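You operate a simulated robot arm through the tools that you are given. There is no shell and no other tool. Be economical: measure what you need, move in short steps, check, and stop when the job is done.

You are at the controls of a simulated robot arm. One attempt, no reset.

Task
Open the spacer drawer, take the grey tin and put it in the inside of the spacer drawer, then shut the drawer. Open the left drawer, take the yellow box marked "769" from the floor of the left drawer and leave it in the big yellow tray, then shut the drawer. Take the black starter case from the middle shelf of the silver rack and leave it on the press bench. The order is free.
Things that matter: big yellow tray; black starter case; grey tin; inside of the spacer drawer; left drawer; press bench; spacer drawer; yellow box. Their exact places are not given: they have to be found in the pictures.

The check looks at the end state, three seconds after you hand in, the way a careful person would. Anything else that was tipped, shoved, dropped, spilled or broken makes it a failure.

Robot
A 7-joint arm with a two-finger parallel gripper on a trunk, on a base that drives. Base frame: it is fixed to the floor where the robot stands at the start and does not move with it; the origin is under the middle of the robot, x ahead of it, y to its left, z up. Units: mm, degrees, N and s.
With the tool pointing down near the work surface it reaches from about 300 to 720 mm from the robot's upright axis, wherever it stands. Its first joint turns from -166.0 to 166.0 degrees. Places, roughly: big yellow tray [-1200, 400, 500]; black starter case (7x7x7 cm) [2100, 1900, 900]; inside of the spacer drawer [700, 100, 700]; left drawer [-200, -1100, 700]; press bench [600, 600, 900]; spacer drawer [600, 100, 700]. Payload 1.57 kg.
The tool frame sits at the grasp point between the pads (the TCP): z along the fingers, y along the line on which they close. The tips reach 30 mm beyond it. Largest opening 80 mm; finger width 17, thickness 12; the body of the gripper, 40 by 82 mm, starts 80 mm behind the TCP.
Orientation is that of the tool frame in the base frame, as a unit quaternion [w, x, y, z]. With the fingers straight down and closing along the base's y, the tool's x points along the base's -x, its y along +y and its z along -z.

Tools
- The arm moves only by the tool jog_arm. Its argument "commands" is a list of rows, each a list of 7 numbers: the shift along the tool's x, y, z in mm, then the turn, a rotation vector about the tool's x, y, z in degrees, then the gripper command, from -1 (fully open) to 1 (shut), values between in proportion. In form: [[dx, dy, dz, wx, wy, wz, fingers], ...]. A call has 1 to 10 rows; each row is the pose to reach, as a shift and turn from the pose commanded when the call began, along the tool's axes at that moment. A row lasts 0.2 s, in which the tool goes at most 50 mm and 8.6 degrees; a call with a longer step from one row to the next is refused whole, and so is a gripper value outside its range. A pose out of reach is approached as far as the arm can. The call stops where the force on the tool passes 40 N (or 10 N more than at its start, if that is more) or the arm is blocked; 0.2 s more then pass. The fingers move at their own pace (about 72 mm/s each) and stop on an object; they squeeze with about 31 N. The grip force told is the motor's: it shows also when the fingers shut on nothing. Time passes only in rows, and 0.2 s behind the last, so rows that repeat a pose let the fingers close. It gives the time, the measured TCP pose, the force on the tool (base axes), the opening and the grip force at its end, in the units of the frame above (readings bear some noise), with the torque about the TCP (base axes, N m) and any sound that the robot's microphone picked up.
- Cameras (640 x 400 px; columns grow to the right, rows downward): "scene" is now at [-34.8, 66.7, 1366.2]; the picture's right is [-0.84, -0.54, 0.00], its down [-0.37, 0.57, -0.74] and it looks along [0.40, -0.62, -0.68] (base axes); focal length 214 px, centre (320, 200). "wrist" rides on the gripper at [72, -7, -122] in the tool frame; the picture's right is [0.09, 1.00, 0.00], its down [-0.84, 0.08, -0.54] and it looks along [-0.54, 0.05, 0.84] (tool axes); focal length 238 px, centre (320, 200).
- camera(camera): a new picture of that camera. It takes no simulated time.
- lift_body(by): slides the trunk up (or, below 0, down) by that many mm; the arm and the scene camera ride with it, the base frame stays. It gives what a move gives, with no picture.
- drive_base(legs): drives the robot by 1 to 6 legs, each [ahead, left, turn to the left] in mm, mm and degrees, along the robot's own axes; the way and the turn of a leg run together, so that a leg with both is an arc; at most 1500 mm and 180 degrees a leg. The arm and the cameras ride along, it lands a little off, and it stops where it bumps. It gives what a move gives.
- head_to(pan, tilt): turns the head with the scene camera to pan (to the left, within 86 degrees either way) and tilt (down, from -29 to 69), counted from straight ahead of the robot. It gives what a move gives.
- probe_pixels(camera, pixels): there is no depth. For up to 12 entries [column, row, z] of the newest picture of that camera ("zoom" is the newest enlarged one), the place [x, y] in the base frame at which the ray of that pixel passes the height z, good to about 3 mm, but the place of the scene camera against the robot may be out by one fixed shift of up to 25 mm in any direction. It takes no simulated time.
- close_up(camera, box): a new picture of the part [left, top, right, bottom] of that camera's present view, enlarged. It takes no simulated time.
- finish_job(): hands the job in; it is judged then, once.

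Work in short steps. Measure before you move; look again where a grasp or a placing could have gone wrong, and mend it. You have 110 turns and 82 pictures in all, those below and enlarged ones among them. Open the gripper and draw the arm clear of the work before you hand the job in, unless the task says otherwise; then end with one line.

The tools are called after "Emit:" by a JSON object that holds its "api" and its "payload". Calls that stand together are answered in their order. jog_arm: Moves the arm, as the interface text tells. Its arguments: {"type":"object","properties":{"commands":{"type":"array","items":{"type":"array","items":{"type":"number"}}}},"required":["commands"]} The other tools are called the same way: lift_body (by) slides the trunk up or down; drive_base (legs) drives the base; head_to (pan, tilt) turns the head that bears the scene camera; camera (camera) takes a picture; probe_pixels (camera, pixels) gives the place at which the rays of pixels pass given heights; close_up (camera, box) takes an enlarged picture of a part of a camera's view; finish_job () hands the job in.

At the start:

```text
time: 0.0
tcp_pos: [23.4, -459.6, 1175.4]
tool_rot: [0.0, 0.0, 1.0, 0.001]
contact_force: [0.4, -0.2, -0.4]
wrist_torque: [-0.01, 0.0, -0.01]
finger_gap: 79.8
gripper_force: 0.1
trunk travel left (down, up): [-50.0, 65.0]
robot x, y, heading: [-1.5, 0.4, 0.0]
head pan, tilt: [-57.1, 42.6]
```

scene: 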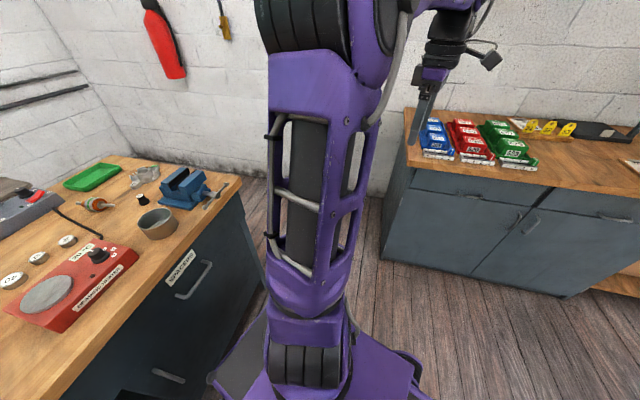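
wrist: 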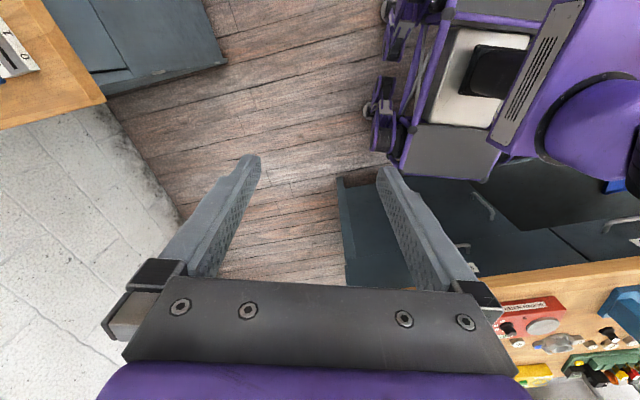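

The first pictures show a bench ahead (left in picture) with a labelled drawer, and a cabinet at the right. I look around with the head first.

Emit:
{"api": "head_to", "payload": {"pan": 0, "tilt": 40}}

Emit:
{"api": "camera", "payload": {"camera": "scene"}}

Emit:
{"api": "head_to", "payload": {"pan": 60, "tilt": 25}}

Emit:
{"api": "camera", "payload": {"camera": "scene"}}

Emit:
{"api": "head_to", "payload": {"pan": -86, "tilt": 35}}

Emit:
{"api": "camera", "payload": {"camera": "scene"}}

```text
time: 1.3
tcp_pos: [23.0, -457.8, 1175.2]
tool_rot: [0.0, 0.0, 1.0, 0.0]
contact_force: [0.2, 0.6, -0.1]
wrist_torque: [-0.01, 0.03, 0.01]
finger_gap: 80.1
gripper_force: 0.0
trunk travel left (down, up): [-50.0, 65.0]
robot x, y, heading: [-2.6, 0.9, 0.1]
head pan, tilt: [0.0, 40.0]
```

```text
79 pictures are left
```

scene: 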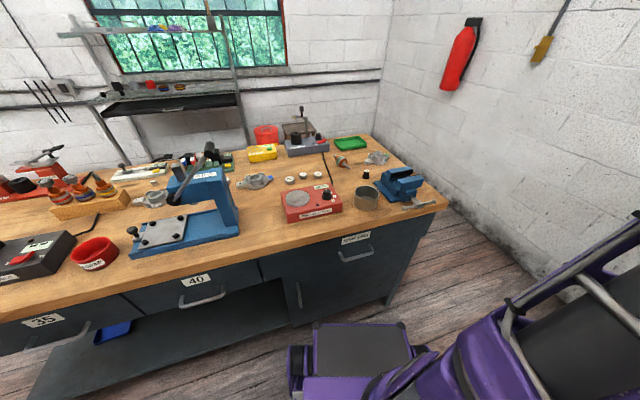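

```text
time: 2.6
tcp_pos: [22.8, -458.2, 1176.6]
tool_rot: [0.0, 0.0, 1.0, 0.0]
contact_force: [0.5, 0.9, -0.4]
wrist_torque: [0.0, -0.02, -0.02]
finger_gap: 80.1
gripper_force: 0.0
trunk travel left (down, up): [-50.0, 65.0]
robot x, y, heading: [0.6, 0.6, 0.2]
head pan, tilt: [60.0, 25.0]
```

```text
78 pictures are left
```

scene: 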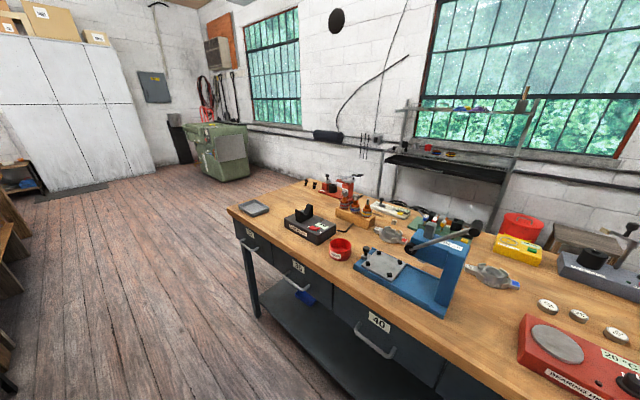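

```text
time: 4.9
tcp_pos: [23.6, -457.8, 1176.3]
tool_rot: [0.0, -0.001, 1.0, 0.0]
contact_force: [0.7, 0.6, 0.5]
wrist_torque: [0.0, -0.03, -0.02]
finger_gap: 79.9
gripper_force: 0.2
trunk travel left (down, up): [-50.0, 65.0]
robot x, y, heading: [3.3, -1.9, -0.1]
head pan, tilt: [-85.9, 35.0]
```

```text
77 pictures are left
```

scene: 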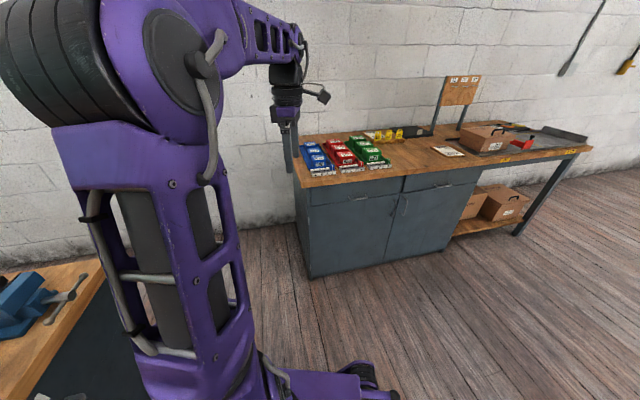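

The main bench is ahead with several labelled drawers. I look closer at it, then left-back.

Emit:
{"api": "head_to", "payload": {"pan": 0, "tilt": 35}}

Emit:
{"api": "close_up", "payload": {"camera": "scene", "box": [220, 110, 460, 260]}}

Emit:
{"api": "close_up", "payload": {"camera": "scene", "box": [0, 110, 240, 260]}}

Emit:
{"api": "head_to", "payload": {"pan": 86, "tilt": 25}}

Emit:
{"api": "camera", "payload": {"camera": "scene"}}

```text
time: 6.5
tcp_pos: [23.2, -458.5, 1176.7]
tool_rot: [0.0, 0.0, 1.0, 0.0]
contact_force: [0.6, 0.4, 0.0]
wrist_torque: [0.03, 0.04, 0.03]
finger_gap: 79.8
gripper_force: 0.0
trunk travel left (down, up): [-50.0, 65.0]
robot x, y, heading: [3.2, 3.0, -0.2]
head pan, tilt: [0.0, 35.0]
```

```text
2.67 times, centred on (340, 185) of scene
```

zoom: 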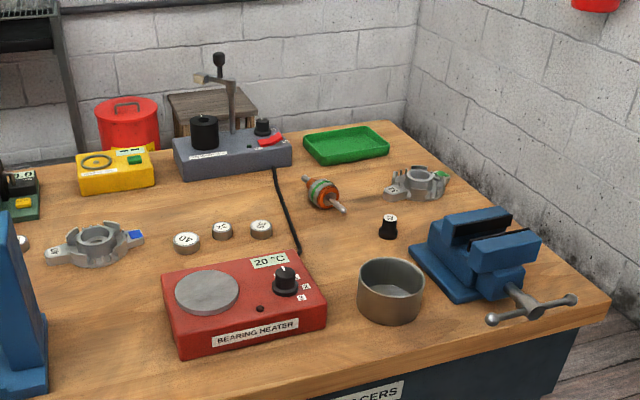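

```text
2.67 times, centred on (120, 185) of scene
```

zoom: 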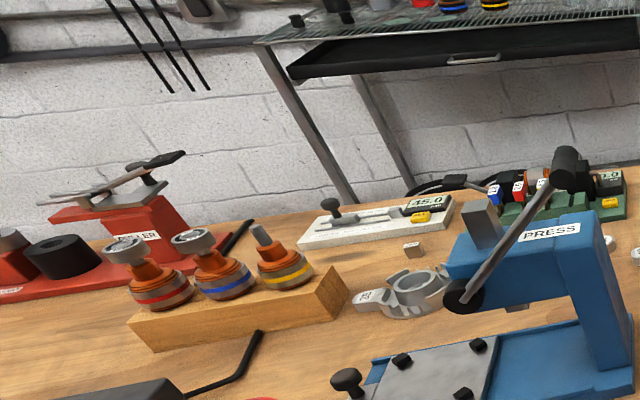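

```text
time: 8.1
tcp_pos: [24.0, -458.3, 1175.2]
tool_rot: [0.0, 0.0, 1.0, -0.001]
contact_force: [-0.2, -0.4, 0.4]
wrist_torque: [0.01, 0.03, -0.02]
finger_gap: 80.1
gripper_force: 0.1
trunk travel left (down, up): [-50.0, 65.0]
robot x, y, heading: [1.5, -1.0, 0.1]
head pan, tilt: [85.9, 25.0]
```

```text
74 pictures are left
```

scene: 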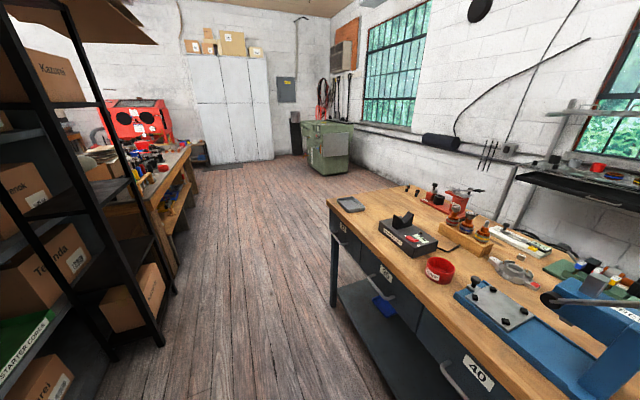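

The rack over the bench is visible at the right. I turn the head toward it and probe.

Emit:
{"api": "head_to", "payload": {"pan": 30, "tilt": 20}}

Emit:
{"api": "camera", "payload": {"camera": "scene"}}

Emit:
{"api": "close_up", "payload": {"camera": "scene", "box": [260, 60, 500, 210]}}

```text
time: 9.3
tcp_pos: [22.8, -458.8, 1175.4]
tool_rot: [0.0, 0.0, 1.0, 0.0]
contact_force: [0.7, -0.2, 0.1]
wrist_torque: [0.0, 0.01, 0.0]
finger_gap: 80.0
gripper_force: 0.1
trunk travel left (down, up): [-50.0, 65.0]
robot x, y, heading: [-0.6, 0.1, 0.0]
head pan, tilt: [30.0, 20.0]
```

```text
73 pictures are left
```

scene: 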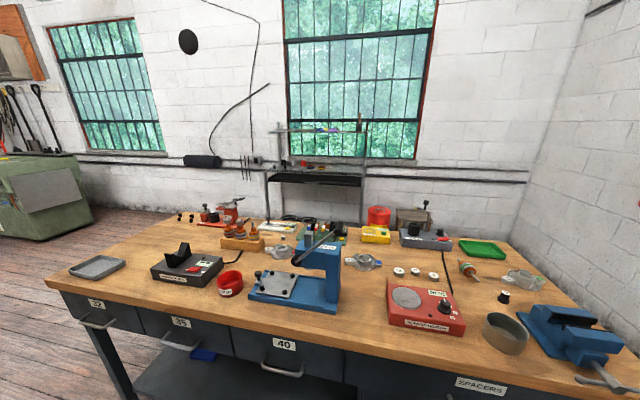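

```text
2.67 times, centred on (380, 135) of scene
```

zoom: 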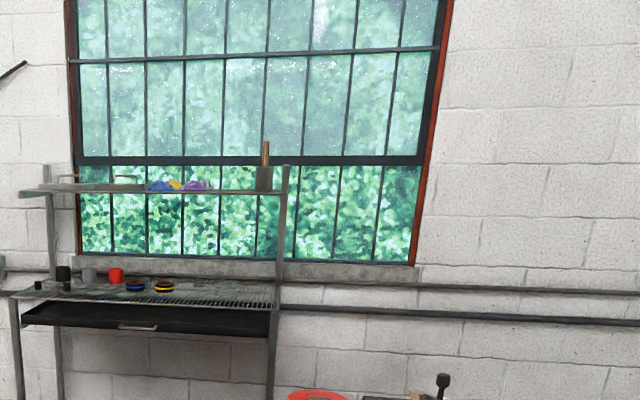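

Rack middle shelf carries a black cube near (284,162); the tin-like cup is at (505,333). Probe positions for these and bench points.

Emit:
{"api": "probe_pixels", "payload": {"camera": "scene", "pixels": [[284, 163, 900], [284, 163, 1000], [268, 222, 0], [490, 333, 900], [524, 333, 900], [505, 354, 850], [520, 270, 850], [50, 280, 850], [465, 382, 750], [285, 344, 750], [220, 328, 850], [480, 384, 800]]}}

Emit:
{"api": "close_up", "payload": {"camera": "scene", "box": [250, 140, 370, 215]}}

Emit:
{"api": "close_up", "payload": {"camera": "scene", "box": [400, 250, 640, 400]}}

```text
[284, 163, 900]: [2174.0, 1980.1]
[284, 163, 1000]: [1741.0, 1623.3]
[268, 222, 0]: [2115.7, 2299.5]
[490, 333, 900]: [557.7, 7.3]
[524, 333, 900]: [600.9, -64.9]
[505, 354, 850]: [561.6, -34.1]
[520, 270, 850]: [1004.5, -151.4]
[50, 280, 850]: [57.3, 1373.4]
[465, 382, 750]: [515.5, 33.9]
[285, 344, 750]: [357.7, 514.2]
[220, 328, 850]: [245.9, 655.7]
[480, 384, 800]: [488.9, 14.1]
```

```text
5.33 times, centred on (310, 178) of scene
```

zoom: 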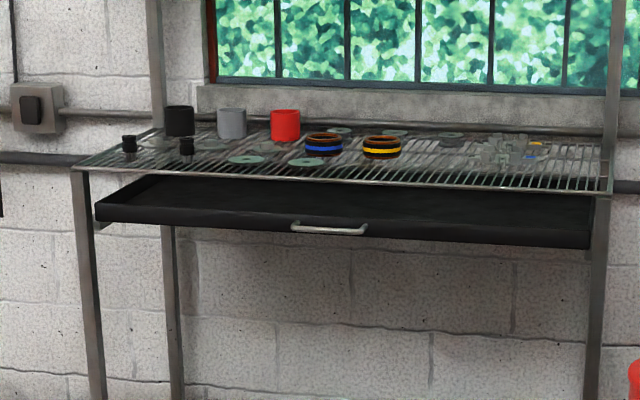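

```text
2.67 times, centred on (520, 325) of scene
```

zoom: 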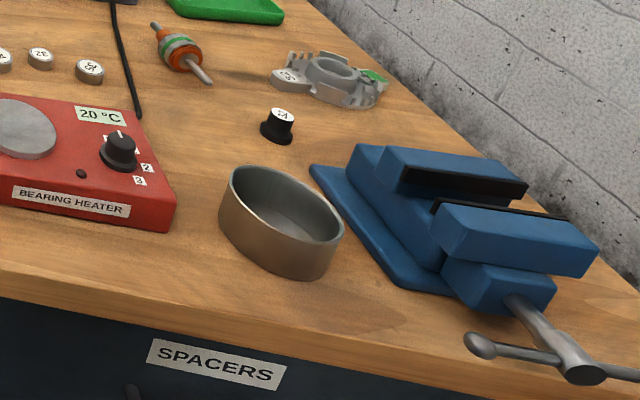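

The rack's black cube-like case is at about (2170,1980). The rim cup by the SPACERS drawer is probably the tin. I turn the base to look behind me for the tray and other tins.

Emit:
{"api": "drive_base", "payload": {"legs": [[-100, 0, 0], [0, 0, 120]]}}

Emit:
{"api": "head_to", "payload": {"pan": 50, "tilt": 30}}

Emit:
{"api": "camera", "payload": {"camera": "scene"}}

Emit:
{"api": "head_to", "payload": {"pan": 0, "tilt": 35}}

Emit:
{"api": "camera", "payload": {"camera": "scene"}}

```text
time: 15.6
tcp_pos: [287.4, 245.8, 1175.5]
tool_rot: [0.001, 0.863, -0.505, 0.001]
contact_force: [-0.1, -0.4, 0.7]
wrist_torque: [0.0, -0.02, -0.04]
finger_gap: 80.3
gripper_force: 0.0
trunk travel left (down, up): [-50.0, 65.0]
robot x, y, heading: [-101.5, -2.5, 119.2]
head pan, tilt: [30.0, 20.0]
```

```text
time: 16.4
tcp_pos: [288.6, 245.9, 1175.9]
tool_rot: [0.0, 0.864, -0.504, 0.001]
contact_force: [-0.4, -0.3, 0.0]
wrist_torque: [-0.03, -0.01, 0.0]
finger_gap: 80.1
gripper_force: 0.0
trunk travel left (down, up): [-50.0, 65.0]
robot x, y, heading: [-97.5, -0.2, 119.3]
head pan, tilt: [50.0, 30.0]
```

```text
69 pictures are left
```

scene: 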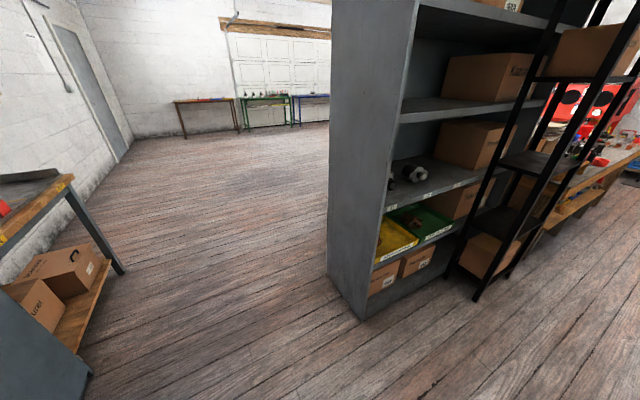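

```text
time: 17.6
tcp_pos: [287.8, 245.5, 1175.7]
tool_rot: [0.0, 0.863, -0.505, 0.0]
contact_force: [0.3, -0.6, -0.8]
wrist_torque: [-0.01, -0.03, 0.01]
finger_gap: 79.8
gripper_force: 0.0
trunk travel left (down, up): [-50.0, 65.0]
robot x, y, heading: [-101.6, 0.0, 119.5]
head pan, tilt: [0.0, 35.0]
```

```text
68 pictures are left
```

scene: 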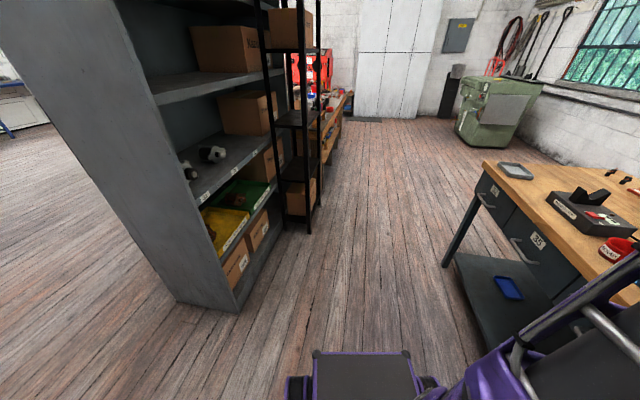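

The yellow tray sits on a low shelf of the grey shelving at (223,228). I zoom in and probe its dimensions.

Emit:
{"api": "head_to", "payload": {"pan": 25, "tilt": 35}}

Emit:
{"api": "camera", "payload": {"camera": "scene"}}

Emit:
{"api": "close_up", "payload": {"camera": "scene", "box": [250, 120, 410, 220]}}

```text
time: 18.5
tcp_pos: [289.0, 245.5, 1175.1]
tool_rot: [0.0, 0.864, -0.504, 0.0]
contact_force: [0.6, 0.9, -0.2]
wrist_torque: [-0.04, -0.03, 0.01]
finger_gap: 80.0
gripper_force: 0.1
trunk travel left (down, up): [-50.0, 65.0]
robot x, y, heading: [-99.7, -1.9, 119.5]
head pan, tilt: [25.0, 35.0]
```

```text
67 pictures are left
```

scene: 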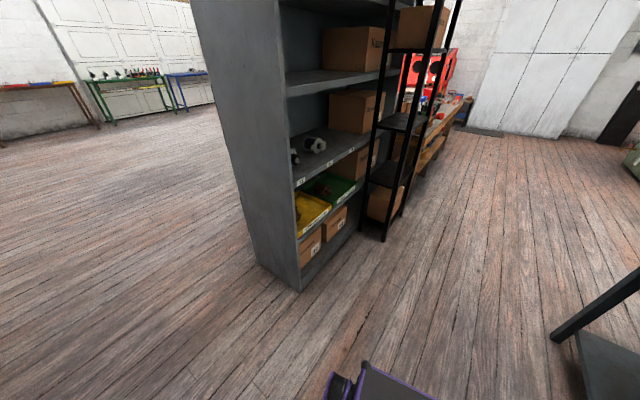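

```text
4.00 times, centred on (330, 170) of scene
```

zoom: 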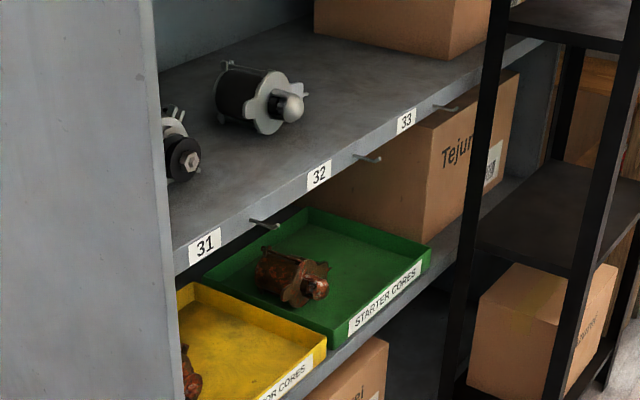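

The yellow tray location is known (~bay 31 lower shelf). Now back to face the bench squarely (its front runs about 17.6° yawed) for the spacer drawer.

Emit:
{"api": "drive_base", "payload": {"legs": [[0, 0, -102]]}}

Emit:
{"api": "head_to", "payload": {"pan": 0, "tilt": 45}}

Emit:
{"api": "camera", "payload": {"camera": "scene"}}

```text
time: 23.3
tcp_pos: [51.3, -433.0, 1175.0]
tool_rot: [0.001, -0.142, 0.99, 0.001]
contact_force: [0.1, 0.2, -0.3]
wrist_torque: [0.04, 0.02, 0.02]
finger_gap: 80.0
gripper_force: 0.0
trunk travel left (down, up): [-50.0, 65.0]
robot x, y, heading: [-102.8, -0.6, 16.3]
head pan, tilt: [25.0, 35.0]
```

```text
time: 24.2
tcp_pos: [50.3, -434.2, 1176.1]
tool_rot: [0.0, -0.142, 0.99, 0.0]
contact_force: [0.7, -0.4, -0.5]
wrist_torque: [-0.02, -0.02, 0.01]
finger_gap: 79.8
gripper_force: 0.1
trunk travel left (down, up): [-50.0, 65.0]
robot x, y, heading: [-98.5, -2.0, 16.3]
head pan, tilt: [0.0, 45.0]
```

```text
65 pictures are left
```

scene: 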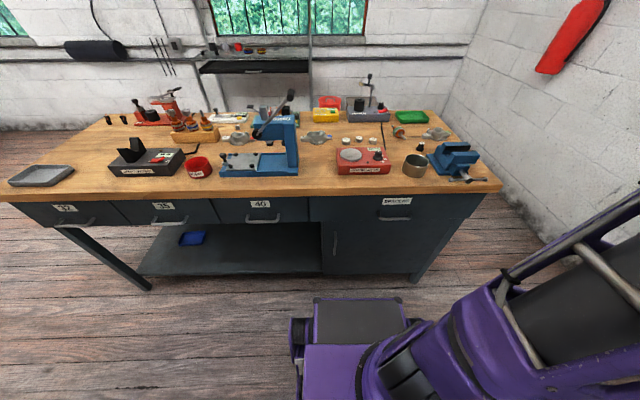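

The bench front is nearly square now. I probe the front edge, the SPACERS label/handle and label 40 to fix heights by triangulation.

Emit:
{"api": "probe_pixels", "payload": {"camera": "scene", "pixels": [[260, 204, 750], [260, 204, 800], [397, 201, 750], [397, 201, 800], [50, 202, 850], [480, 193, 850], [480, 193, 900], [383, 218, 700], [410, 218, 700], [415, 160, 900], [100, 202, 850], [300, 196, 850]]}}

Emit:
{"api": "close_up", "payload": {"camera": "scene", "box": [310, 130, 510, 255]}}

```text
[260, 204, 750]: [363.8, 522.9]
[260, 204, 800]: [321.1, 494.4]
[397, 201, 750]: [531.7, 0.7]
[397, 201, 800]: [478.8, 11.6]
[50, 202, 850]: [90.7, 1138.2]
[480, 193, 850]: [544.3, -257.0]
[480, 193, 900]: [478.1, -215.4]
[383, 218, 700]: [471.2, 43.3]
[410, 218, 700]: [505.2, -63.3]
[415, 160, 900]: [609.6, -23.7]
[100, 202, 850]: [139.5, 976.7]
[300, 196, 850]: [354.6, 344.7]
```

```text
3.20 times, centred on (410, 192) of scene
```

zoom: 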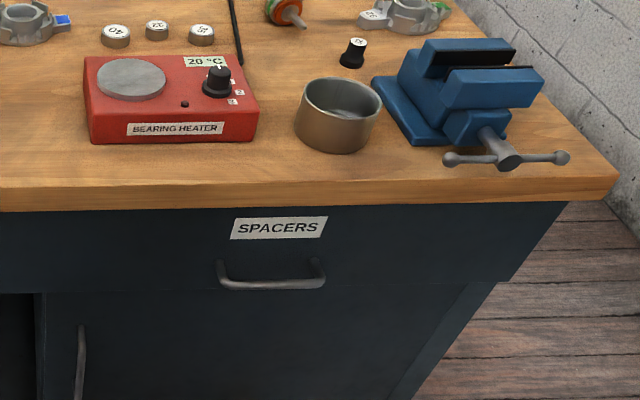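

Bench normal heading ≈18.0°. The SPACERS handle is near (472,-7,715). I drive to stand squarely 650 mm before the handle and swing the arm to the front.

Emit:
{"api": "drive_base", "payload": {"legs": [[-105, -180, 1.7]]}}

Emit:
{"api": "jog_arm", "payload": {"commands": [[-40, 30, 0, 0, 0, 0, -1], [-80, 60, 0, 0, 0, 0, -1], [-120, 90, 0, 0, 0, 0, -1], [-160, 120, 0, 0, 0, 0, -1], [-200, 150, 0, 0, 0, 0, -1], [-235, 185, 0, 0, 0, 0, -1], [-270, 220, 0, 0, 0, 0, -1], [-300, 255, 0, 0, 0, 0, -1], [-330, 290, 0, 0, 0, 0, -1], [-350, 325, 0, 0, 0, 0, -1]]}}

```text
time: 26.6
tcp_pos: [16.9, -632.0, 1176.4]
tool_rot: [0.0, -0.156, 0.988, 0.0]
contact_force: [0.6, 0.1, -0.5]
wrist_torque: [0.02, 0.01, 0.05]
finger_gap: 79.9
gripper_force: 0.0
trunk travel left (down, up): [-50.0, 65.0]
robot x, y, heading: [-147.1, -202.6, 17.7]
head pan, tilt: [0.0, 45.0]
```

```text
time: 28.8
tcp_pos: [251.1, -213.8, 1172.1]
tool_rot: [-0.006, -0.155, 0.988, 0.0]
contact_force: [0.2, 1.4, -0.4]
wrist_torque: [0.02, 0.0, -0.03]
finger_gap: 79.7
gripper_force: 0.0
trunk travel left (down, up): [-50.0, 65.0]
robot x, y, heading: [-143.5, -202.5, 17.7]
head pan, tilt: [0.0, 45.0]
```

Arm is in front. Now pitch the tool to horizontal while moving forward and left, staying above the bench.

Emit:
{"api": "jog_arm", "payload": {"commands": [[-18, 13, 5, 0, -8.5, 0, -1], [-36, 26, 10, 0, -17, 0, -1], [-54, 39, 15, 0, -25.5, 0, -1], [-72, 52, 20, 0, -34, 0, -1], [-90, 65, 25, 0, -42.5, 0, -1], [-108, 78, 30, 0, -51, 0, -1], [-126, 91, 35, 0, -59.5, 0, -1], [-144, 104, 40, 0, -68, 0, -1], [-162, 117, 45, 0, -76.5, 0, -1], [-180, 130, 50, 0, -85, 0, -1]]}}

```text
time: 31.0
tcp_pos: [380.6, -35.6, 1127.3]
tool_rot: [0.667, -0.116, 0.728, 0.107]
contact_force: [-0.8, 0.1, 0.7]
wrist_torque: [0.02, -0.03, 0.01]
finger_gap: 79.8
gripper_force: 0.1
trunk travel left (down, up): [-50.0, 65.0]
robot x, y, heading: [-150.4, -201.9, 18.0]
head pan, tilt: [0.0, 45.0]
```

Now roll the tool 86° so the fingers close vertically, while descending to about z 850 in front of the bench edge.

Emit:
{"api": "jog_arm", "payload": {"commands": [[27, 0, -2, 0, 0, 8.5, -1], [54, 0, -4, 0, 0, 17, -1], [81, 0, -6, 0, 0, 25.5, -1], [108, 0, -8, 0, 0, 34, -1], [135, 0, -10, 0, 0, 42.5, -1], [162, 0, -12, 0, 0, 51, -1], [189, 0, -14, 0, 0, 59.5, -1], [216, 0, -16, 0, 0, 68, -1], [243, 0, -18, 0, 0, 76.5, -1], [270, 0, -20, 0, 0, 85, -1]]}}

Emit:
{"api": "camera", "payload": {"camera": "wrist"}}

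Emit:
{"api": "camera", "payload": {"camera": "scene"}}

```text
time: 33.2
tcp_pos: [338.2, -48.7, 858.2]
tool_rot: [0.422, 0.408, 0.614, 0.529]
contact_force: [-0.3, -0.2, 0.4]
wrist_torque: [-0.02, -0.02, 0.02]
finger_gap: 80.2
gripper_force: 0.0
trunk travel left (down, up): [-50.0, 65.0]
robot x, y, heading: [-144.6, -204.1, 18.1]
head pan, tilt: [0.0, 45.0]
```

```text
63 pictures are left
```

wrist: 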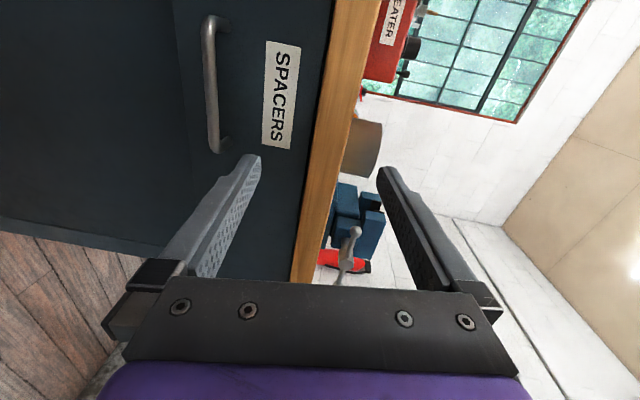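

```text
62 pictures are left
```

scene: 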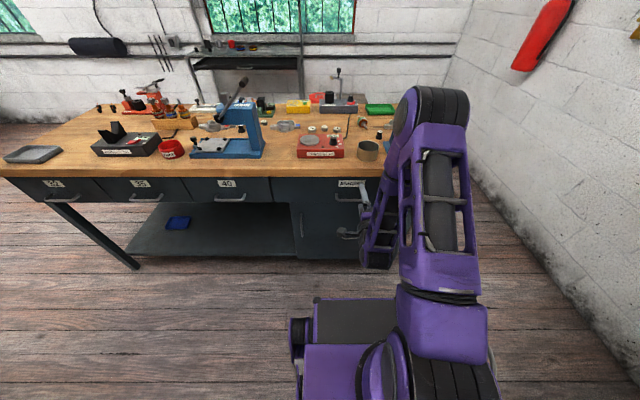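

The wrist view shows the handle at (210,85): estimated ~(476,13,720). I descend to its height, level the tool, then look again.

Emit:
{"api": "jog_arm", "payload": {"commands": [[8, -40, 0, -2, 0, 2, -1], [16, -80, 0, -3, 0, 3, -1], [24, -115, 0, -5, 0, 5, -1], [28, -139, 0, -5, 0, 5, -1], [28, -139, 0, -5, 0, 5, -1]]}}

Emit:
{"api": "camera", "payload": {"camera": "wrist"}}

```text
time: 34.4
tcp_pos: [324.3, -37.5, 718.0]
tool_rot: [0.416, 0.415, 0.573, 0.572]
contact_force: [0.5, -0.4, 0.4]
wrist_torque: [-0.01, -0.01, -0.03]
finger_gap: 80.1
gripper_force: 0.2
trunk travel left (down, up): [-50.0, 65.0]
robot x, y, heading: [-145.3, -203.8, 18.0]
head pan, tilt: [0.0, 45.0]
```

```text
61 pictures are left
```

wrist: 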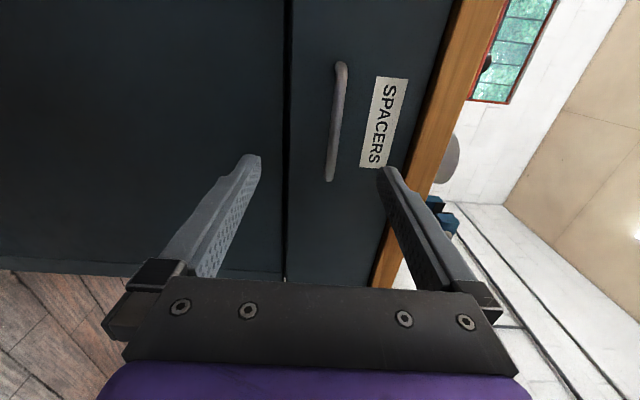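

Triangulated handle: z≈734, about 132 mm ahead of the TCP. I raise 16 mm, advance 120 mm, and check.

Emit:
{"api": "jog_arm", "payload": {"commands": [[0, 16, 10, 0, 0, 0, -1], [2, 16, 50, 0, 0, 0, -1], [4, 16, 85, 0, 0, 0, -1], [6, 16, 110, 0, 0, 0, -1], [6, 16, 120, 0, 0, 0, -1]]}}

Emit:
{"api": "camera", "payload": {"camera": "wrist"}}

```text
time: 35.6
tcp_pos: [434.5, 5.6, 733.5]
tool_rot: [0.415, 0.415, 0.572, 0.573]
contact_force: [-0.8, 0.9, -0.5]
wrist_torque: [0.06, 0.0, 0.0]
finger_gap: 79.8
gripper_force: 0.1
trunk travel left (down, up): [-50.0, 65.0]
robot x, y, heading: [-147.7, -198.9, 18.0]
head pan, tilt: [0.0, 45.0]
```

```text
60 pictures are left
```

wrist: 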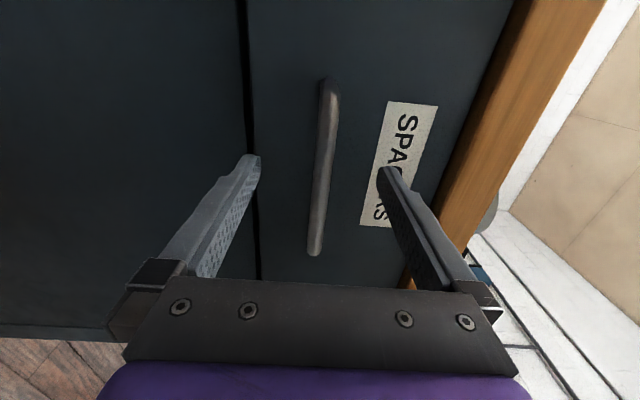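

Bar appears ~45 mm further ahead than the TCP, centred between the fingers. I advance 40 mm more and close.

Emit:
{"api": "jog_arm", "payload": {"commands": [[0, 2, 15, 0, 0, 0, -1], [0, 3, 28, 0, 0, 0, -1], [0, 3, 38, 0, 0, 0, -1]]}}

Emit:
{"api": "camera", "payload": {"camera": "wrist"}}

```text
time: 36.3
tcp_pos: [457.3, 12.9, 736.0]
tool_rot: [0.414, 0.415, 0.574, 0.572]
contact_force: [-15.6, -5.3, 7.1]
wrist_torque: [0.27, -0.91, -0.16]
finger_gap: 80.5
gripper_force: 0.2
trunk travel left (down, up): [-50.0, 65.0]
robot x, y, heading: [-148.3, -202.5, 18.0]
head pan, tilt: [0.0, 45.0]
stopped in row 3: the force on the tool passed its limit at 54 N (the readings are from after the stop); the commanded pose is now the measured one
```

```text
59 pictures are left
```

wrist: 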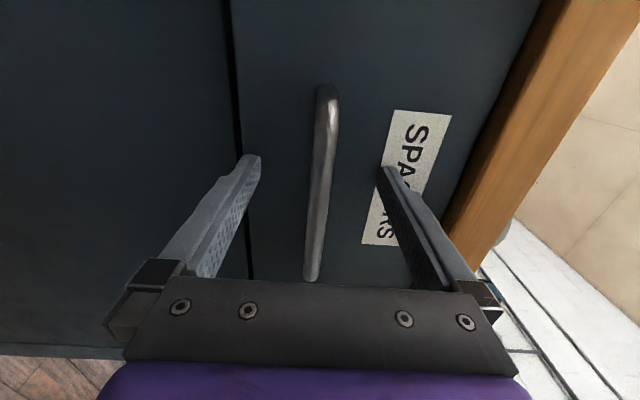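

Tips touched the drawer face, so the bar is at the pads. Back off 4 mm and close.

Emit:
{"api": "jog_arm", "payload": {"commands": [[0, 0, -4, 0, 0, 0, -1], [0, 0, -5, 0, 0, 0, 0], [0, 0, -5, 0, 0, 0, 1], [0, 0, -5, 0, 0, 0, 1], [0, 0, -5, 0, 0, 0, 1], [0, 0, -5, 0, 0, 0, 1]]}}

```text
time: 37.7
tcp_pos: [455.5, 11.9, 734.9]
tool_rot: [0.414, 0.416, 0.573, 0.572]
contact_force: [-0.4, 0.3, 5.1]
wrist_torque: [0.06, 0.02, 0.08]
finger_gap: 12.2
gripper_force: 28.9
trunk travel left (down, up): [-50.0, 65.0]
robot x, y, heading: [-148.5, -201.8, 17.7]
head pan, tilt: [0.0, 45.0]
```

Bar gripped (gap 12 mm). Pull straight back in steps.

Emit:
{"api": "jog_arm", "payload": {"commands": [[0, 0, -15, 0, 0, 0, 1], [0, 0, -40, 0, 0, 0, 1], [0, 0, -70, 0, 0, 0, 1], [0, 0, -100, 0, 0, 0, 1], [0, 0, -130, 0, 0, 0, 1], [0, 0, -160, 0, 0, 0, 1], [0, 0, -190, 0, 0, 0, 1], [0, 0, -215, 0, 0, 0, 1], [0, 0, -235, 0, 0, 0, 1], [0, 0, -240, 0, 0, 0, 1]]}}

Emit:
{"api": "camera", "payload": {"camera": "scene"}}

```text
time: 39.9
tcp_pos: [226.3, -62.0, 734.7]
tool_rot: [0.414, 0.416, 0.574, 0.571]
contact_force: [-2.1, 7.6, 8.4]
wrist_torque: [0.1, 0.0, 0.28]
finger_gap: 11.7
gripper_force: 29.2
trunk travel left (down, up): [-50.0, 65.0]
robot x, y, heading: [-147.9, -199.0, 17.9]
head pan, tilt: [0.0, 45.0]
```

```text
58 pictures are left
```

scene: 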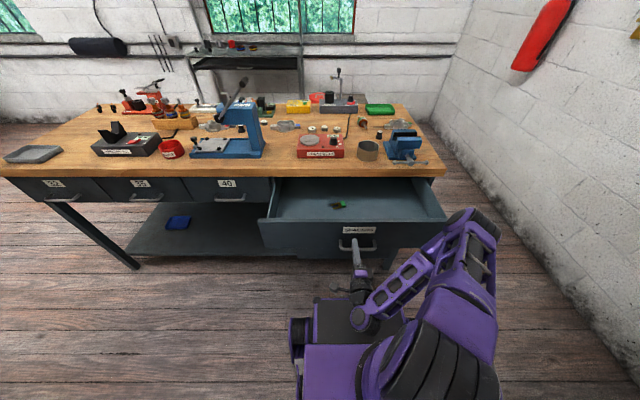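

Drawer is open ~240 mm. Release, back off, rise above the bench and pitch the tool down.

Emit:
{"api": "jog_arm", "payload": {"commands": [[0, 0, 0, 0, 0, 0, -1], [0, 0, 0, 0, 0, 0, -1], [0, 0, -25, 0, 0, 0, -1], [0, 0, -50, 0, 0, 0, -1], [0, 40, -60, 0, 0, 0, -1], [0, 90, -60, 0, 0, 0, -1], [0, 140, -60, 0, 0, 0, -1], [0, 190, -60, 0, 0, 0, -1], [0, 240, -60, 0, 0, 0, -1], [0, 290, -60, 0, 0, 0, -1]]}}

Emit:
{"api": "jog_arm", "payload": {"commands": [[0, 45, 25, 8.5, 0, 0, -1], [0, 75, 50, 17, 0, 0, -1], [0, 100, 75, 25.5, 0, 0, -1], [0, 120, 100, 34, 0, 0, -1], [0, 140, 125, 42.5, 0, 0, -1], [0, 150, 150, 51, 0, 0, -1], [0, 150, 175, 59.5, 0, 0, -1], [0, 150, 200, 68, 0, 0, -1], [0, 150, 220, 76.5, 0, 0, -1], [0, 150, 240, 85, 0, 0, -1]]}}

```text
time: 42.1
tcp_pos: [282.8, 50.9, 971.9]
tool_rot: [0.414, 0.414, 0.576, 0.571]
contact_force: [-0.4, -0.1, 0.7]
wrist_torque: [-0.03, 0.0, 0.06]
finger_gap: 80.1
gripper_force: 0.1
out of reach, approached as far as the arm can: row 6, 7, 8, 9, 10
trunk travel left (down, up): [-50.0, 65.0]
robot x, y, heading: [-149.1, -203.5, 17.7]
head pan, tilt: [0.0, 45.0]
```

```text
refused: row 1 steps farther than a row can; nothing moved
```

Emit:
{"api": "jog_arm", "payload": {"commands": [[-12, 30, 15, 8.5, 0, 0, -1], [-24, 60, 30, 17, 0, 0, -1], [-36, 90, 45, 25.5, 0, 0, -1], [-48, 120, 60, 34, 0, 0, -1], [-60, 140, 75, 42.5, 0, 0, -1], [-72, 150, 90, 51, 0, 0, -1], [-84, 150, 110, 59.5, 0, 0, -1], [-96, 150, 130, 68, 0, 0, -1], [-108, 150, 150, 76.5, 0, 0, -1], [-120, 150, 170, 85, 0, 0, -1]]}}

Emit:
{"api": "drive_base", "payload": {"legs": [[130, 0, 0]]}}

Emit:
{"api": "camera", "payload": {"camera": "wrist"}}

Emit:
{"api": "camera", "payload": {"camera": "scene"}}

```text
time: 44.3
tcp_pos: [481.4, -7.5, 1120.6]
tool_rot: [0.024, 0.584, 0.811, 0.033]
contact_force: [-0.1, 0.2, 0.8]
wrist_torque: [0.04, -0.01, 0.03]
finger_gap: 80.0
gripper_force: 0.0
trunk travel left (down, up): [-50.0, 65.0]
robot x, y, heading: [-146.7, -201.6, 18.2]
head pan, tilt: [0.0, 45.0]
```

```text
time: 45.5
tcp_pos: [605.0, 30.0, 1120.6]
tool_rot: [0.025, 0.587, 0.809, 0.033]
contact_force: [-0.3, -0.5, -0.1]
wrist_torque: [0.01, -0.04, 0.0]
finger_gap: 80.0
gripper_force: 0.1
trunk travel left (down, up): [-50.0, 65.0]
robot x, y, heading: [-24.5, -165.1, 17.8]
head pan, tilt: [0.0, 45.0]
```

```text
57 pictures are left
```

wrist: 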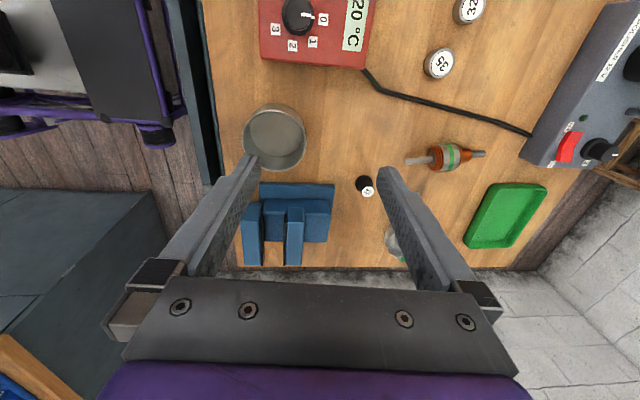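

```text
56 pictures are left
```

scene: 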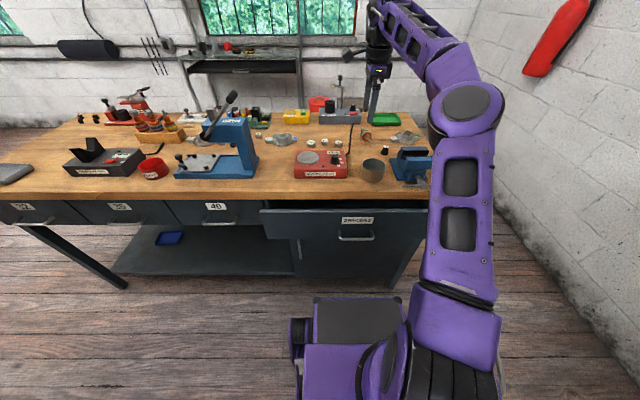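

The drawer seems to have been pushed nearly shut while my arm left the handle (wrist view shows only a thin strip of it at column ~200). I check the drawer and base extents with probes plus tin location.

Emit:
{"api": "probe_pixels", "payload": {"camera": "scene", "pixels": [[358, 297, 200], [358, 297, 300], [358, 297, 400], [345, 210, 790], [345, 238, 735], [262, 210, 790], [430, 208, 790]]}}

Emit:
{"api": "probe_pixels", "payload": {"camera": "wrist", "pixels": [[275, 130, 900], [245, 135, 900], [306, 135, 900], [274, 103, 900], [274, 165, 900], [200, 140, 790], [183, 140, 790], [217, 140, 850], [217, 30, 850], [217, 190, 850], [290, 225, 900]]}}

Emit:
{"api": "close_up", "payload": {"camera": "wrist", "box": [160, 60, 400, 210]}}

```text
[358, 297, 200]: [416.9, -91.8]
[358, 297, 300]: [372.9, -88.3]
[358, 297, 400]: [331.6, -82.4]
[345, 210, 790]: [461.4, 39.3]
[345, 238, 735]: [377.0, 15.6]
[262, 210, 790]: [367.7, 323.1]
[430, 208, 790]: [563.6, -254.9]
```

```text
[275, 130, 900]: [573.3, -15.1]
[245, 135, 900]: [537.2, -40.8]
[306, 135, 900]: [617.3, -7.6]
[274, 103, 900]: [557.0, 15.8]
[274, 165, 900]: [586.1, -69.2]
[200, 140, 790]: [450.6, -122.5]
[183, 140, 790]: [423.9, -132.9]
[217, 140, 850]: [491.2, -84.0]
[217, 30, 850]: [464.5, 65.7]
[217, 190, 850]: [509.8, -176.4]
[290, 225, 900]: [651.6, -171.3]
```

```text
2.67 times, centred on (280, 135) of wrist
```

zoom: 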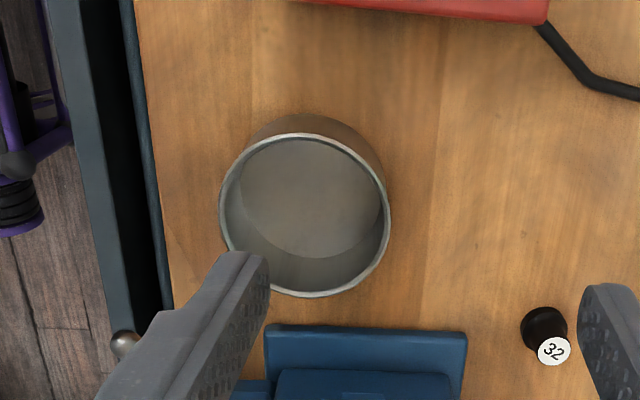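

Drawer is open only ~100 mm (front at u≈362 along bench normal). I'll back up, re-grip the handle with the arm extended, and this time pull and withdraw with the base.

Emit:
{"api": "drive_base", "payload": {"legs": [[-200, 0, 0]]}}

Emit:
{"api": "jog_arm", "payload": {"commands": [[3, -15, 20, -8.5, 0, 0, -1], [6, -29, 40, -17, 0, 0, -1], [9, -44, 60, -25.5, 0, 0, -1], [12, -58, 80, -34, 0, 0, -1], [15, -73, 100, -42.5, 0, 0, -1], [18, -87, 120, -51, 0, 0, -1], [21, -101, 140, -59.5, 0, 0, -1], [24, -116, 160, -68, 0, 0, -1], [26, -130, 180, -76.5, 0, 0, -1], [27, -145, 200, -85, 0, 0, -1]]}}

```text
time: 47.2
tcp_pos: [412.7, -30.3, 1121.9]
tool_rot: [0.024, 0.585, 0.81, 0.033]
contact_force: [0.0, 0.3, 0.3]
wrist_torque: [0.0, -0.01, -0.01]
finger_gap: 80.1
gripper_force: 0.1
trunk travel left (down, up): [-50.0, 65.0]
robot x, y, heading: [-218.2, -224.5, 18.0]
head pan, tilt: [0.0, 45.0]
```

```text
time: 49.4
tcp_pos: [280.9, -43.4, 909.6]
tool_rot: [0.413, 0.414, 0.574, 0.573]
contact_force: [-1.0, -0.4, 0.6]
wrist_torque: [-0.01, -0.01, 0.0]
finger_gap: 79.8
gripper_force: 0.1
trunk travel left (down, up): [-50.0, 65.0]
robot x, y, heading: [-211.9, -221.2, 17.6]
head pan, tilt: [0.0, 45.0]
```

Lower to handle height and look.

Emit:
{"api": "jog_arm", "payload": {"commands": [[0, -45, 0, 0, 0, 0, -1], [0, -90, 0, 0, 0, 0, -1], [0, -135, 0, 0, 0, 0, -1], [0, -175, 0, 0, 0, 0, -1], [0, -175, 0, 0, 0, 0, -1]]}}

Emit:
{"api": "camera", "payload": {"camera": "wrist"}}

```text
time: 50.6
tcp_pos: [282.2, -46.2, 733.7]
tool_rot: [0.413, 0.414, 0.574, 0.573]
contact_force: [0.0, 0.3, -0.1]
wrist_torque: [0.01, 0.02, -0.02]
finger_gap: 80.1
gripper_force: 0.1
trunk travel left (down, up): [-50.0, 65.0]
robot x, y, heading: [-214.2, -225.5, 18.1]
head pan, tilt: [0.0, 45.0]
```

```text
54 pictures are left
```

wrist: 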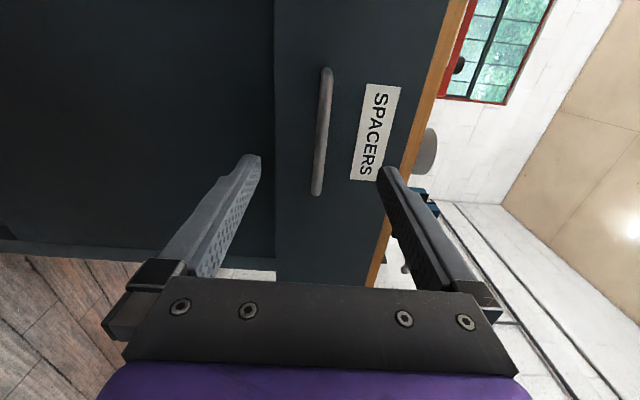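

Bar is about 120 mm ahead. Advance ~118 mm and close.

Emit:
{"api": "jog_arm", "payload": {"commands": [[0, 2, 40, 0, 0, 0, -1], [0, 3, 75, 0, 0, 0, -1], [0, 3, 100, 0, 0, 0, -1], [0, 3, 112, 0, 0, 0, -1], [0, 3, 118, 0, 0, 0, -1]]}}

Emit:
{"api": "camera", "payload": {"camera": "wrist"}}

```text
time: 51.8
tcp_pos: [393.3, -7.5, 735.4]
tool_rot: [0.413, 0.416, 0.574, 0.572]
contact_force: [-0.6, -0.3, 0.1]
wrist_torque: [0.03, -0.06, 0.0]
finger_gap: 80.2
gripper_force: 0.1
trunk travel left (down, up): [-50.0, 65.0]
robot x, y, heading: [-217.1, -225.0, 18.0]
head pan, tilt: [0.0, 45.0]
```

```text
53 pictures are left
```

wrist: 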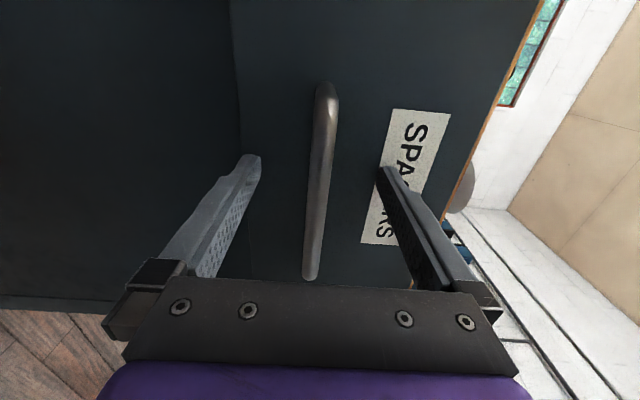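

Same view as at the previous good grasp. Close and pull by driving back 175 mm.

Emit:
{"api": "jog_arm", "payload": {"commands": [[0, 0, 0, 0, 0, 0, 0], [0, 0, 0, 0, 0, 0, 1], [0, 0, 0, 0, 0, 0, 1], [0, 0, 0, 0, 0, 0, 1], [0, 0, 0, 0, 0, 0, 1]]}}

Emit:
{"api": "drive_base", "payload": {"legs": [[-90, 0, 0], [-90, 0, 0]]}}

```text
time: 53.0
tcp_pos: [392.5, -8.2, 734.6]
tool_rot: [0.412, 0.416, 0.576, 0.571]
contact_force: [0.3, -0.9, -8.6]
wrist_torque: [0.08, -0.03, 0.03]
finger_gap: 11.9
gripper_force: 28.9
trunk travel left (down, up): [-50.0, 65.0]
robot x, y, heading: [-215.7, -223.5, 17.9]
head pan, tilt: [0.0, 45.0]
```

```text
time: 54.8
tcp_pos: [223.1, -64.1, 735.1]
tool_rot: [0.414, 0.414, 0.576, 0.571]
contact_force: [0.3, -3.1, -17.4]
wrist_torque: [0.05, -0.08, 0.01]
finger_gap: 11.6
gripper_force: 29.0
trunk travel left (down, up): [-50.0, 65.0]
robot x, y, heading: [-385.3, -279.5, 18.3]
head pan, tilt: [0.0, 45.0]
```

Still gripped; open ~245 mm. Release and withdraw by base.

Emit:
{"api": "jog_arm", "payload": {"commands": [[0, 0, 0, 0, 0, 0, 0], [0, 0, 0, 0, 0, 0, -1], [0, 0, 0, 0, 0, 0, -1], [0, 0, 0, 0, 0, 0, -1]]}}

Emit:
{"api": "drive_base", "payload": {"legs": [[-100, 0, 0]]}}

Emit:
{"api": "camera", "payload": {"camera": "scene"}}

```text
time: 55.8
tcp_pos: [221.2, -63.9, 735.9]
tool_rot: [0.413, 0.415, 0.575, 0.571]
contact_force: [0.5, 0.2, 0.1]
wrist_torque: [-0.01, 0.0, 0.02]
finger_gap: 80.0
gripper_force: 0.2
trunk travel left (down, up): [-50.0, 65.0]
robot x, y, heading: [-384.4, -279.8, 18.0]
head pan, tilt: [0.0, 45.0]
```

```text
time: 56.9
tcp_pos: [127.3, -96.1, 735.7]
tool_rot: [0.414, 0.415, 0.575, 0.571]
contact_force: [-0.9, 0.9, 0.7]
wrist_torque: [0.03, -0.03, -0.02]
finger_gap: 80.1
gripper_force: 0.0
trunk travel left (down, up): [-50.0, 65.0]
robot x, y, heading: [-482.9, -310.9, 17.7]
head pan, tilt: [0.0, 45.0]
```

```text
52 pictures are left
```

scene: 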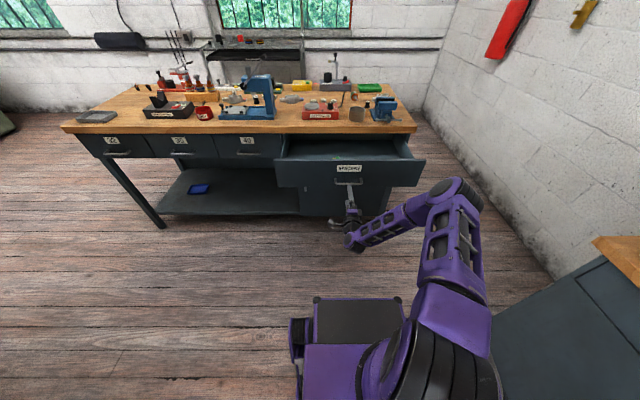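

Drawer is open. Raise the arm and pitch it down over clear space.

Emit:
{"api": "jog_arm", "payload": {"commands": [[-6, 40, 0, 8.6, 0, 0, -1], [-12, 80, 0, 17.2, 0, 0, -1], [-18, 120, 0, 25.8, 0, 0, -1], [-24, 160, 0, 34.4, 0, 0, -1], [-30, 200, 0, 43, 0, 0, -1], [-36, 240, 0, 51.6, 0, 0, -1], [-42, 280, 0, 60.2, 0, 0, -1], [-48, 310, 0, 68.8, 0, 0, -1], [-54, 330, 0, 77.4, 0, 0, -1], [-60, 345, 0, 86, 0, 0, -1]]}}

Emit:
{"api": "drive_base", "payload": {"legs": [[350, 0, 0.2]]}}

Emit:
{"api": "camera", "payload": {"camera": "scene"}}

Emit:
{"api": "camera", "payload": {"camera": "wrist"}}

```text
time: 59.1
tcp_pos: [146.9, -154.0, 1080.2]
tool_rot: [0.019, 0.587, 0.809, 0.025]
contact_force: [-0.9, -0.1, 0.3]
wrist_torque: [-0.02, -0.02, -0.03]
finger_gap: 80.0
gripper_force: 0.0
trunk travel left (down, up): [-50.0, 65.0]
robot x, y, heading: [-478.0, -310.0, 18.1]
head pan, tilt: [0.0, 45.0]
```

```text
time: 61.4
tcp_pos: [482.0, -44.9, 1080.6]
tool_rot: [0.02, 0.586, 0.81, 0.026]
contact_force: [0.2, -0.4, 0.2]
wrist_torque: [-0.03, -0.01, 0.0]
finger_gap: 79.7
gripper_force: 0.2
trunk travel left (down, up): [-50.0, 65.0]
robot x, y, heading: [-149.6, -205.6, 17.7]
head pan, tilt: [0.0, 45.0]
```

```text
51 pictures are left
```

scene: 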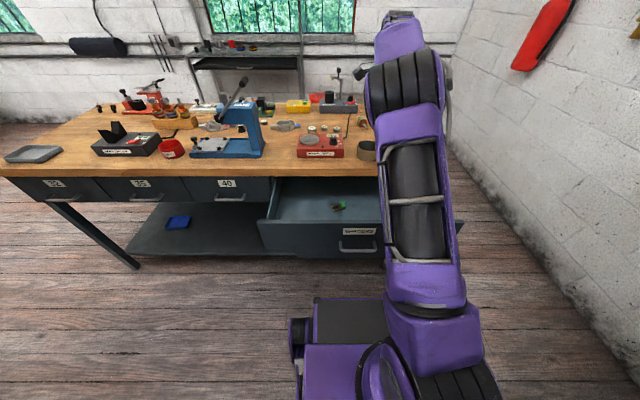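

```text
50 pictures are left
```

wrist: 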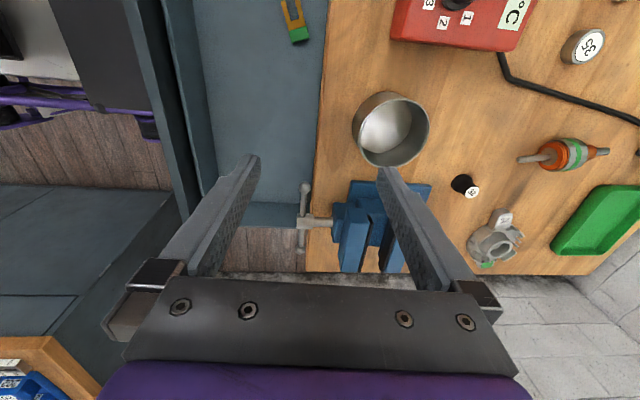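

Drawer stays open. Tin is at (390,130) in the wrist view. I drive 60 mm closer, and probe tin rim at several heights.

Emit:
{"api": "drive_base", "payload": {"legs": [[60, 0, 0]]}}

Emit:
{"api": "jog_arm", "payload": {"commands": [[-20, 0, 20, 2, 0, 0, -1], [-40, 0, 40, 4, 0, 0, -1], [-40, 0, 60, 4, 0, 0, -1], [-40, 0, 60, 4, 0, 0, -1]]}}

Emit:
{"api": "close_up", "payload": {"camera": "wrist", "box": [200, 0, 520, 200]}}

```text
time: 62.4
tcp_pos: [538.5, -25.1, 1080.7]
tool_rot: [0.019, 0.585, 0.81, 0.026]
contact_force: [0.4, -0.4, -0.2]
wrist_torque: [0.04, -0.02, 0.02]
finger_gap: 80.0
gripper_force: 0.0
trunk travel left (down, up): [-50.0, 65.0]
robot x, y, heading: [-88.3, -184.9, 17.7]
head pan, tilt: [0.0, 45.0]
```

```text
time: 63.4
tcp_pos: [554.3, -63.1, 1020.6]
tool_rot: [-0.002, 0.586, 0.81, -0.003]
contact_force: [-0.7, 0.2, -0.4]
wrist_torque: [0.01, 0.02, -0.01]
finger_gap: 80.2
gripper_force: 0.0
trunk travel left (down, up): [-50.0, 65.0]
robot x, y, heading: [-90.3, -186.1, 18.1]
head pan, tilt: [0.0, 45.0]
```

```text
2.00 times, centred on (360, 100) of wrist
```

zoom: 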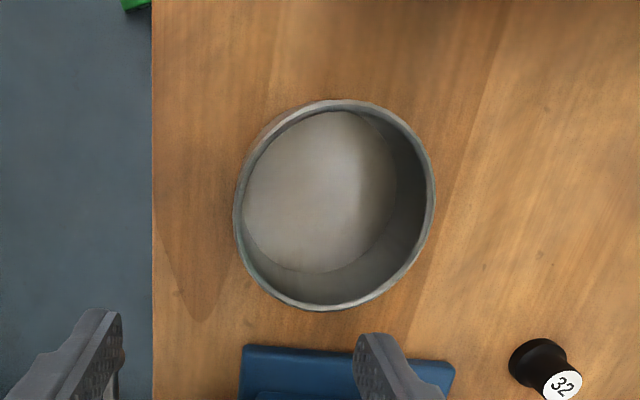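

Rim centre at zoom (334,204). Probe at several heights, plus the bench edge (zoom col 152).

Emit:
{"api": "probe_pixels", "payload": {"camera": "zoom", "pixels": [[334, 204, 900], [334, 204, 880], [334, 204, 920], [234, 204, 900], [435, 204, 900], [334, 100, 900], [334, 311, 900], [320, 190, 850], [152, 204, 850], [152, 204, 830], [350, 345, 860]]}}

```text
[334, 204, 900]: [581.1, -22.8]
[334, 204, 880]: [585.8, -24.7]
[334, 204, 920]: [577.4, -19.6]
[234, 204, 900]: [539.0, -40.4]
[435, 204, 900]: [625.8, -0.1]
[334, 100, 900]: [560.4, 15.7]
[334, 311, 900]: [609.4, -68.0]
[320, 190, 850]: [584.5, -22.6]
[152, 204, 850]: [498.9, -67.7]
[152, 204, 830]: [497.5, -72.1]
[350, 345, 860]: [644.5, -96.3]
```

Rim centre ≈(584,-24), rim z≈888, diameter ~95: too wide to span, so I take it by its front wall. Move above with fingers half open.

Emit:
{"api": "jog_arm", "payload": {"commands": [[15, -4, 20, 0, 0, 0, 0], [28, -6, 50, 0, 0, 0, 0], [28, -6, 80, 0, 0, 0, 0], [28, -6, 88, 0, 0, 0, 0]]}}

Emit:
{"api": "camera", "payload": {"camera": "wrist"}}

```text
time: 64.4
tcp_pos: [539.0, -38.4, 933.9]
tool_rot: [-0.001, 0.586, 0.81, -0.003]
contact_force: [-1.0, 0.1, 0.1]
wrist_torque: [-0.01, 0.03, -0.03]
finger_gap: 40.2
gripper_force: 0.0
trunk travel left (down, up): [-50.0, 65.0]
robot x, y, heading: [-89.5, -184.6, 17.7]
head pan, tilt: [0.0, 45.0]
```

```text
48 pictures are left
```

wrist: 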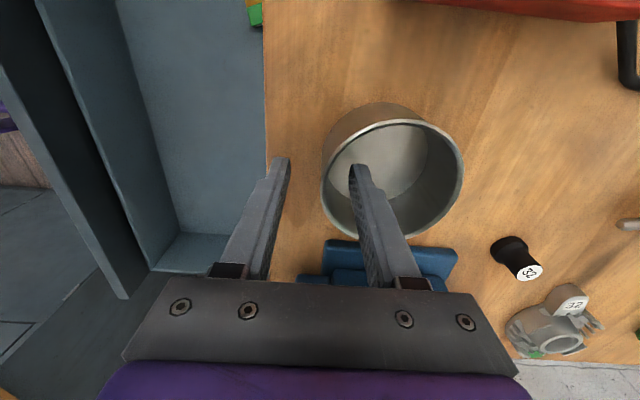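

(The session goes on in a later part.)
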